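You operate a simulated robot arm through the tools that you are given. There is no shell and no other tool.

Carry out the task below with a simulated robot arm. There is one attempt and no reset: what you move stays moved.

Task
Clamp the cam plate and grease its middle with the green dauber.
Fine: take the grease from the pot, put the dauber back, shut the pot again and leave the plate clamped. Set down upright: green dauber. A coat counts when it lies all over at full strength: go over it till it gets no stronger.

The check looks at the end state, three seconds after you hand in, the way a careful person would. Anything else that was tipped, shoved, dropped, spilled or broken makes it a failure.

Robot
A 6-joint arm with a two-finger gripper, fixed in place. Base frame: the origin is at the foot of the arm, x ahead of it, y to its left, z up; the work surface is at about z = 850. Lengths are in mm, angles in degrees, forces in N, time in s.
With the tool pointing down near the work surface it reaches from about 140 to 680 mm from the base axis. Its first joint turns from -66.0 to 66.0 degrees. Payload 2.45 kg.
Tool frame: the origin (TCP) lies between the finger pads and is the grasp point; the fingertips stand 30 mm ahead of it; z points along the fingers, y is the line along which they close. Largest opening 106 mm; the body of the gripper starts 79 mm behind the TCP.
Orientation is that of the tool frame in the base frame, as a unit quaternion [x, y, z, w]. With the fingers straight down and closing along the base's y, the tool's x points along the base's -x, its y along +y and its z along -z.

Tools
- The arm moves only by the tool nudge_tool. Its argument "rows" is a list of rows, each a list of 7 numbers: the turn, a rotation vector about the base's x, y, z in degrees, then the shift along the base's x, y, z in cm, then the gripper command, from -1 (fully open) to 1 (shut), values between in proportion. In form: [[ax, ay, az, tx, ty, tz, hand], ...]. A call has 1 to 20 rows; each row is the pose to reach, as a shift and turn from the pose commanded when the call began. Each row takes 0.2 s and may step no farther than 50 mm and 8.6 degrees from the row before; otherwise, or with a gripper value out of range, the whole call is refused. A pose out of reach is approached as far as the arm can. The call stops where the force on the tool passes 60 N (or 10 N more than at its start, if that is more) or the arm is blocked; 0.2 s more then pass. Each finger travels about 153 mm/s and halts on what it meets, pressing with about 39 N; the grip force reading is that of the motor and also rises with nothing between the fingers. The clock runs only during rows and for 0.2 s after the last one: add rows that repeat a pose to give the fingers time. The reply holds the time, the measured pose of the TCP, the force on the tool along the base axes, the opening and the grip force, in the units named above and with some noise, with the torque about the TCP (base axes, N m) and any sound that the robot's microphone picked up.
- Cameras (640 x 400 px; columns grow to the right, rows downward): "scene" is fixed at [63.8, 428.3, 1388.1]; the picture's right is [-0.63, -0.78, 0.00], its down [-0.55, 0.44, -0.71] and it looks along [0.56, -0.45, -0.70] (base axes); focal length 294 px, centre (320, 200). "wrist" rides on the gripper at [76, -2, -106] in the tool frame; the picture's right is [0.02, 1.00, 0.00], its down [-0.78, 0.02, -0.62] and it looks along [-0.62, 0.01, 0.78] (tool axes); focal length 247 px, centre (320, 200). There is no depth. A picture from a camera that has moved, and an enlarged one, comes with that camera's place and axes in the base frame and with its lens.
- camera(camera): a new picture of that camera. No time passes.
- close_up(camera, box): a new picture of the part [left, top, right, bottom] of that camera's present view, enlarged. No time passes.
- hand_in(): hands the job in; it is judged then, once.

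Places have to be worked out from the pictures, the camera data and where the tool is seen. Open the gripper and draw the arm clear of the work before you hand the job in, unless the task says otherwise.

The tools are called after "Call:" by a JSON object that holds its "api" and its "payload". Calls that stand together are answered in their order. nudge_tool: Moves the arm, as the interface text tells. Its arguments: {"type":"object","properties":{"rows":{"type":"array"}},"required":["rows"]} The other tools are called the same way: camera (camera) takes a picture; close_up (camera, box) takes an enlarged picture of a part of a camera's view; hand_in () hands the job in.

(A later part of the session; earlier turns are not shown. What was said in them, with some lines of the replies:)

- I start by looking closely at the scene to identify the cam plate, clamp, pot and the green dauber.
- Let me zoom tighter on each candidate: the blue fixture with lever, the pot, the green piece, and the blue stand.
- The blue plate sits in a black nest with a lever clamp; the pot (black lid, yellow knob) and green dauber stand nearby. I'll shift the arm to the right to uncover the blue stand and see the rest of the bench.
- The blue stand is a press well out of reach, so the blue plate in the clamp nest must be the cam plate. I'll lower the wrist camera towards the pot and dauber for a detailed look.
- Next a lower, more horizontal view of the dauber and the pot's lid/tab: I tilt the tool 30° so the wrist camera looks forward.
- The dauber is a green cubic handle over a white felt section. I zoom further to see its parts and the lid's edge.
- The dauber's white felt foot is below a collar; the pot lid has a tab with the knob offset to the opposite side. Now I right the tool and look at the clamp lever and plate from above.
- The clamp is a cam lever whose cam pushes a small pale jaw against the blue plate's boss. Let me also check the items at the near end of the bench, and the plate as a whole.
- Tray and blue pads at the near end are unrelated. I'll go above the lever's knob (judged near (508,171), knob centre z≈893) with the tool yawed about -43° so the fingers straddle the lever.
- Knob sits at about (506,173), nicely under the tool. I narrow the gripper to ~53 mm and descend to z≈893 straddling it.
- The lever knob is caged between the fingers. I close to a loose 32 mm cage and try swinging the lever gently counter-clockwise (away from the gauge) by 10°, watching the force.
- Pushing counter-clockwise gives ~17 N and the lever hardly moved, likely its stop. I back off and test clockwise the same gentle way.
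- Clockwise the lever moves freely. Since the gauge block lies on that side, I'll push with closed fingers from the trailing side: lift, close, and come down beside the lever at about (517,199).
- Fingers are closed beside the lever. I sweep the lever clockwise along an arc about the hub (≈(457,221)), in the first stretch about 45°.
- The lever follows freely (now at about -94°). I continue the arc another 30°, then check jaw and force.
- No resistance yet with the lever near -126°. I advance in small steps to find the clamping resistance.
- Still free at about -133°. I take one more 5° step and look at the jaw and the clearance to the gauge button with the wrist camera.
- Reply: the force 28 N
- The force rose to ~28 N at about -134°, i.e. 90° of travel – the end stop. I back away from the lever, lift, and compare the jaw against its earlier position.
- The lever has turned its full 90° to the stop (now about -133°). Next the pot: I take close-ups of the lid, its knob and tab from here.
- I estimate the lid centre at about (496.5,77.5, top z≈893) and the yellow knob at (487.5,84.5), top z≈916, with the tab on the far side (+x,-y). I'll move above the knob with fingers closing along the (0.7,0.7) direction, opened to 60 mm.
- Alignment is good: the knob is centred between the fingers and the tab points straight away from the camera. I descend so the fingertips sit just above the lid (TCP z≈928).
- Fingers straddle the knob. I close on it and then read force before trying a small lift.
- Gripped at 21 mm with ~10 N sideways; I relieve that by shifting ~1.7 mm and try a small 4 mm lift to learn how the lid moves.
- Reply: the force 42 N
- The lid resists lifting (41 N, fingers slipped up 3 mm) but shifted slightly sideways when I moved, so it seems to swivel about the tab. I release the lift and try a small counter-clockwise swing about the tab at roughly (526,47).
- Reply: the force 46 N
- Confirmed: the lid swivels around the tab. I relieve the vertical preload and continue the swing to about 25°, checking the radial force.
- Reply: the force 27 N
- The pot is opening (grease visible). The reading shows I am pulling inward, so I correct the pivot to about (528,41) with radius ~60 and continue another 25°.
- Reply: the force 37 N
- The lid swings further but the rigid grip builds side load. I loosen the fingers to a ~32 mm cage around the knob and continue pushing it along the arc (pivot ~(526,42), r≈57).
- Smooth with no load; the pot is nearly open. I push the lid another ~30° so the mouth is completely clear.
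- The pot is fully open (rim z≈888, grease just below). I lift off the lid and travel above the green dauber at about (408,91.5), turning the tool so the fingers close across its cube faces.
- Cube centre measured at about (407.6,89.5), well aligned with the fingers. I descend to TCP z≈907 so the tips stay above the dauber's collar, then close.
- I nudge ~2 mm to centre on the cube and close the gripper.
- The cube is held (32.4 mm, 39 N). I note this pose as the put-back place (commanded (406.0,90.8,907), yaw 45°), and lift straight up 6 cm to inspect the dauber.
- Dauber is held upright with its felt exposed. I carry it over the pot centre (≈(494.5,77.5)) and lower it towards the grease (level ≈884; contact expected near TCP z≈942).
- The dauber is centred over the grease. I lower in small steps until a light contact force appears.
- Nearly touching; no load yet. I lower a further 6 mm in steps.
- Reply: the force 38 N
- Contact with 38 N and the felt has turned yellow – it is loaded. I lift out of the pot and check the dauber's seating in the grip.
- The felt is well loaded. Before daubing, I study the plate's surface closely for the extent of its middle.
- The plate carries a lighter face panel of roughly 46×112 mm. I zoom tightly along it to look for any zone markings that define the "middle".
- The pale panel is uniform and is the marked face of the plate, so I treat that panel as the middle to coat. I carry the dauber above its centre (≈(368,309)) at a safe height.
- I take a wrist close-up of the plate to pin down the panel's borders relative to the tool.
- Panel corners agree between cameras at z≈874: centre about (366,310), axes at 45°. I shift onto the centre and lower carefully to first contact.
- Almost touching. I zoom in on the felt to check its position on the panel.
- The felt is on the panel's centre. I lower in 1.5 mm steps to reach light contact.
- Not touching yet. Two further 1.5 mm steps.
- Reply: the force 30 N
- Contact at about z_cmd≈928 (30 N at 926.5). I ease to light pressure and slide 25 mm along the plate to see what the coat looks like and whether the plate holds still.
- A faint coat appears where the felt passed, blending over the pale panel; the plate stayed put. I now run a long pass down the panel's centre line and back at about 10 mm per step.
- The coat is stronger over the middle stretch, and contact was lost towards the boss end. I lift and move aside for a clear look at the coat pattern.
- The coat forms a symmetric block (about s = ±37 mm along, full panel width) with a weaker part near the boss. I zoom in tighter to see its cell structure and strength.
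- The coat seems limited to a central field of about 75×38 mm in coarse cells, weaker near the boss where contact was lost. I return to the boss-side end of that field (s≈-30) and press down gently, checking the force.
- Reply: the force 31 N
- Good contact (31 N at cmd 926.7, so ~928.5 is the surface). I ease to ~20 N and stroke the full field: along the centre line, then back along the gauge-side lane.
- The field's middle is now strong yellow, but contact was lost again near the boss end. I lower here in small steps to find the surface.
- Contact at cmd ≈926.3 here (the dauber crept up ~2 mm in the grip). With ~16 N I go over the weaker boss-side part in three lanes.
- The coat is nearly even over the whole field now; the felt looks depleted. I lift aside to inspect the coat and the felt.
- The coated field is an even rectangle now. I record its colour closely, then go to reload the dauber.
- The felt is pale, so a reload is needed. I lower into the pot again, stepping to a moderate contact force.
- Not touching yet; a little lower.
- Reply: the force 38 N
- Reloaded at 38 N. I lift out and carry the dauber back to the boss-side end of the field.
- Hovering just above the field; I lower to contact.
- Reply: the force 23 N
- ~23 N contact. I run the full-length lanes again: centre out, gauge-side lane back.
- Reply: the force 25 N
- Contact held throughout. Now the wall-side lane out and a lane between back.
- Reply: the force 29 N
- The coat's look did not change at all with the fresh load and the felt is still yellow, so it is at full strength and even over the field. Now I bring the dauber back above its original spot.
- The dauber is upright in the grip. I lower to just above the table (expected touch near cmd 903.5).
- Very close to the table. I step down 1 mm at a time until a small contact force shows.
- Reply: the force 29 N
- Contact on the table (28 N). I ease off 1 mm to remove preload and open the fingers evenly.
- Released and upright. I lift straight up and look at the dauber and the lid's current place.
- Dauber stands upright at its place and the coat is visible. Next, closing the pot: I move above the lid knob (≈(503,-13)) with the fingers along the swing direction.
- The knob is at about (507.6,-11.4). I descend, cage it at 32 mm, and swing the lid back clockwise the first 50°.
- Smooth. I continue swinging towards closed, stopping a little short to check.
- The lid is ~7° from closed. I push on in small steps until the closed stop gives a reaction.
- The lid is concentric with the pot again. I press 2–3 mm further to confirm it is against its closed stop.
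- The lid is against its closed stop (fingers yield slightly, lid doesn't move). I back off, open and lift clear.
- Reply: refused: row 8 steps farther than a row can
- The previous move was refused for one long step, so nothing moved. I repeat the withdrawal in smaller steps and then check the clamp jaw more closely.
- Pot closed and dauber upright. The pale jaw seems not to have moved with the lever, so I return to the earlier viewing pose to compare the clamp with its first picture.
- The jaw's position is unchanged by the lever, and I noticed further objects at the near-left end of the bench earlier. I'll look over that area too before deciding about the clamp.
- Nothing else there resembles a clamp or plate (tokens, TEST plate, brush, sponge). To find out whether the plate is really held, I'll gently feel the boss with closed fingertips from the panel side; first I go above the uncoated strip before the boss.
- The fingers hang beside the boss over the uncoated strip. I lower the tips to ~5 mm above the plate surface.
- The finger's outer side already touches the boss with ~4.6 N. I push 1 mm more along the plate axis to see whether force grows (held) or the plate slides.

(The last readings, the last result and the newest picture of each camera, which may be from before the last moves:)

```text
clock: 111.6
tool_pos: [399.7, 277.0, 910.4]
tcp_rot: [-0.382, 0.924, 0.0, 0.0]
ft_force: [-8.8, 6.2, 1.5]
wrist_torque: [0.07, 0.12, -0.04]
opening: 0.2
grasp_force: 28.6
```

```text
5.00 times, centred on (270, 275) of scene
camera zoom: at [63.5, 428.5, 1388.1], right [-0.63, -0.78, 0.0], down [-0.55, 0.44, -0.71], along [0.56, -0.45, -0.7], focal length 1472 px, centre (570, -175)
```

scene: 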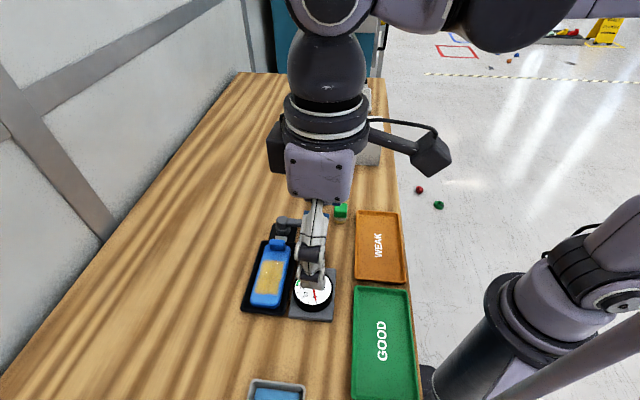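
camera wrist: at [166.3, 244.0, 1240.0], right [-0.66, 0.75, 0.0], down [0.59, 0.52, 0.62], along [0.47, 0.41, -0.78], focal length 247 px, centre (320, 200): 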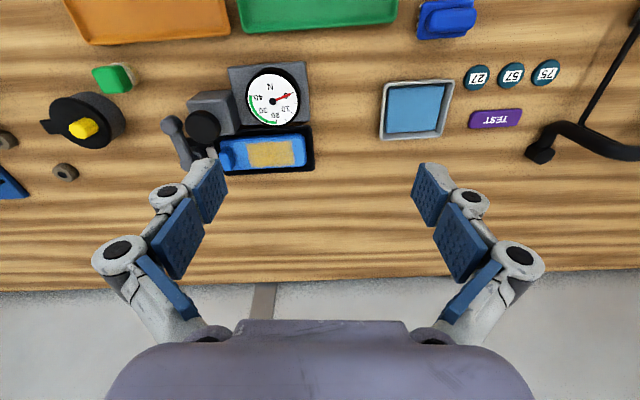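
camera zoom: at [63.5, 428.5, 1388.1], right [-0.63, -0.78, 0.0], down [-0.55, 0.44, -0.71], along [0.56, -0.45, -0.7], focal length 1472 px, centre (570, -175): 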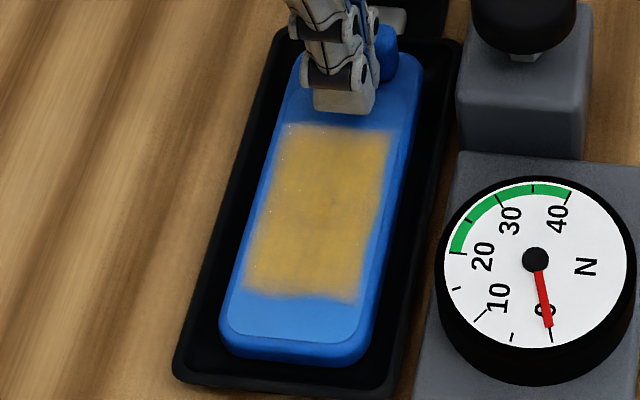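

Force rose to ~11 N per 1 mm with no plate movement, so the plate is firmly held. I back off the boss and lift clear.

Call:
{"api": "nudge_tool", "payload": {"rows": [[0, 0, 0, -0.2, 0.2, 0, 1], [0, 0, 0, -0.3, 0.3, 0.5, 1], [0, 0, 0, -0.3, 0.3, 3, 1], [0, 0, 0, -0.3, 0.3, 7, 1], [0, 0, 0, 1, 1, 11, 0], [0, 0, 0, 3, 2, 14, -1], [0, 0, 0, 5, 3, 16, -1], [0, 0, 0, 5, 3, 16, -1]]}}

Call:
{"api": "close_up", "payload": {"camera": "scene", "box": [225, 195, 345, 320]}}

Call:
{"api": "close_up", "payload": {"camera": "scene", "box": [235, 190, 315, 240]}}

Call:
{"api": "close_up", "payload": {"camera": "scene", "box": [250, 250, 300, 310]}}

```text
clock: 113.4
tool_pos: [451.0, 306.1, 1069.7]
tcp_rot: [-0.383, 0.924, 0.0, 0.001]
ft_force: [0.7, 0.8, -0.3]
wrist_torque: [0.02, 0.03, -0.03]
opening: 106.2
grasp_force: 0.1
```

```text
3.20 times, centred on (285, 258) of scene
camera zoom: at [63.8, 428.3, 1388.1], right [-0.63, -0.78, 0.0], down [-0.55, 0.44, -0.71], along [0.56, -0.45, -0.7], focal length 942 px, centre (432, 16)
```

zoom: 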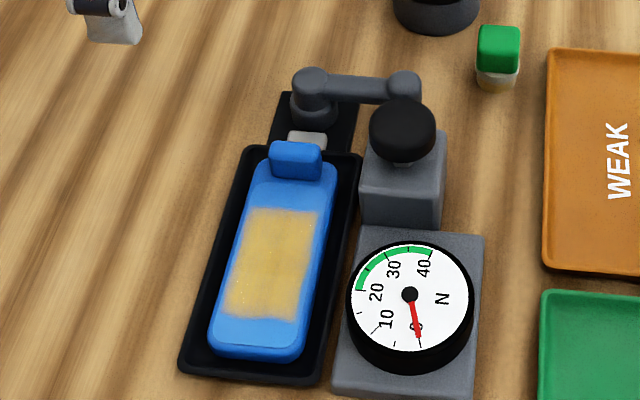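

```text
8.00 times, centred on (275, 215) of scene
camera zoom: at [63.8, 428.3, 1388.1], right [-0.63, -0.78, 0.0], down [-0.55, 0.44, -0.71], along [0.56, -0.45, -0.7], focal length 2356 px, centre (680, 80)
```

zoom: 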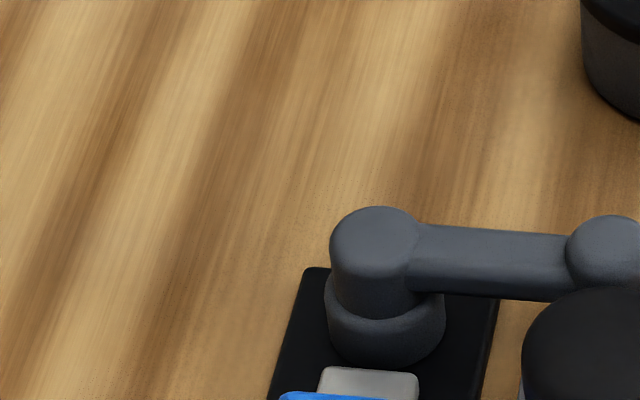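

```text
6.67 times, centred on (275, 280) of scene
camera zoom: at [63.8, 428.3, 1388.1], right [-0.63, -0.78, 0.0], down [-0.55, 0.44, -0.71], along [0.56, -0.45, -0.7], focal length 1963 px, centre (620, -333)
```

zoom: 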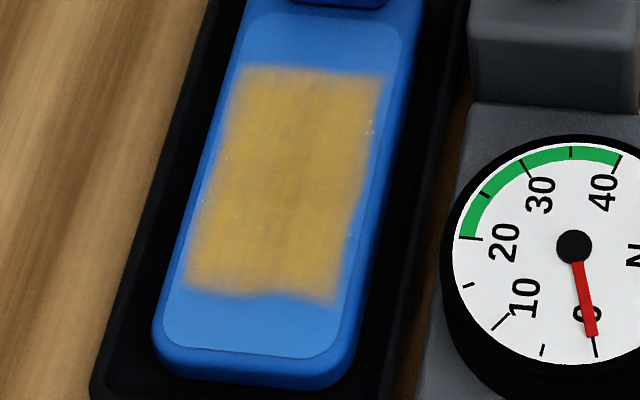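

Lever, plate and coat look right. I compare the dauber's and pot's present places with the first pictures using the same zoom windows.

Call:
{"api": "close_up", "payload": {"camera": "scene", "box": [325, 195, 357, 225]}}

Call:
{"api": "close_up", "payload": {"camera": "scene", "box": [290, 165, 370, 225]}}

Call:
{"api": "camera", "payload": {"camera": "scene"}}

```text
13.33 times, centred on (341, 210) of scene
camera zoom: at [63.8, 428.3, 1388.1], right [-0.63, -0.78, 0.0], down [-0.55, 0.44, -0.71], along [0.56, -0.45, -0.7], focal length 3926 px, centre (40, 67)
```

zoom: 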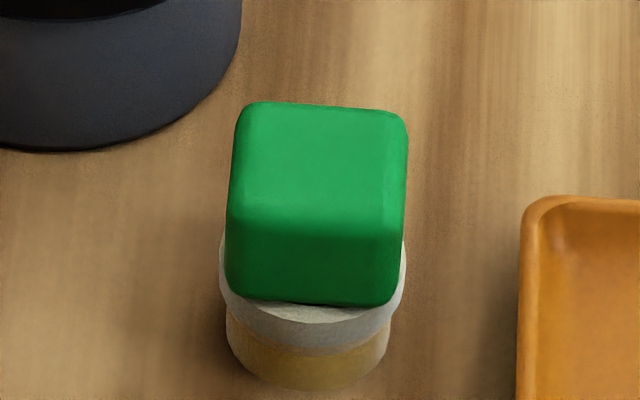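

```text
6.67 times, centred on (330, 195) of scene
camera zoom: at [63.8, 428.3, 1388.1], right [-0.63, -0.78, 0.0], down [-0.55, 0.44, -0.71], along [0.56, -0.45, -0.7], focal length 1963 px, centre (253, 233)
```

zoom: 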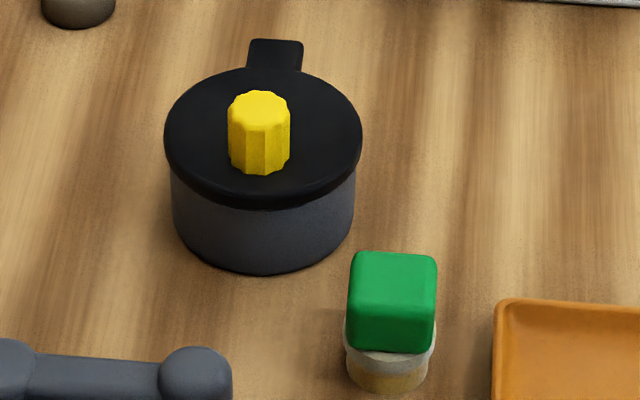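

```text
taken
```

scene: 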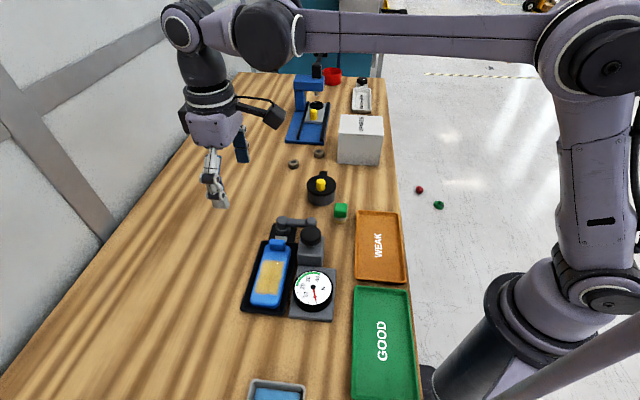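

Pot, lid and dauber match their original places (dauber within ~1.5 mm, upright), the lever is at its clamped stop, the plate is held, and the middle field is evenly coated. The gripper is open and the arm is clear, so I hand in.

Call:
{"api": "hand_in", "payload": {}}

```text
The job is handed in.
```

I clamped the cam plate, greased its middle and handed the job in; the clamp and the exact extent of the "middle" are the two things I could not fully confirm.

- **Clamp:** The lever is turned 90° to its stop. The pale jaw beside it did not visibly move when I turned it. The plate did hold firm when I pushed its boss with about 11 N, so I judged it clamped. I did not test whether it was loose before.
- **Grease:** The middle of the plate has an even gold coat about 76 by 38 mm. After a second load from the pot and more passes, the coat looked no stronger and the felt stayed yellow. The ends and edges of the plate's pale panel stay bare. I found no markings for the "middle", so I took this coated area as the target.
- **Dauber:** It stands upright within about 1.5 mm of where it started.
- **Pot:** The lid is swung shut against its stop, and the pot has not moved.

The gripper is open and the arm is clear of the work. I saw nothing else on the bench tipped, moved or spilled.
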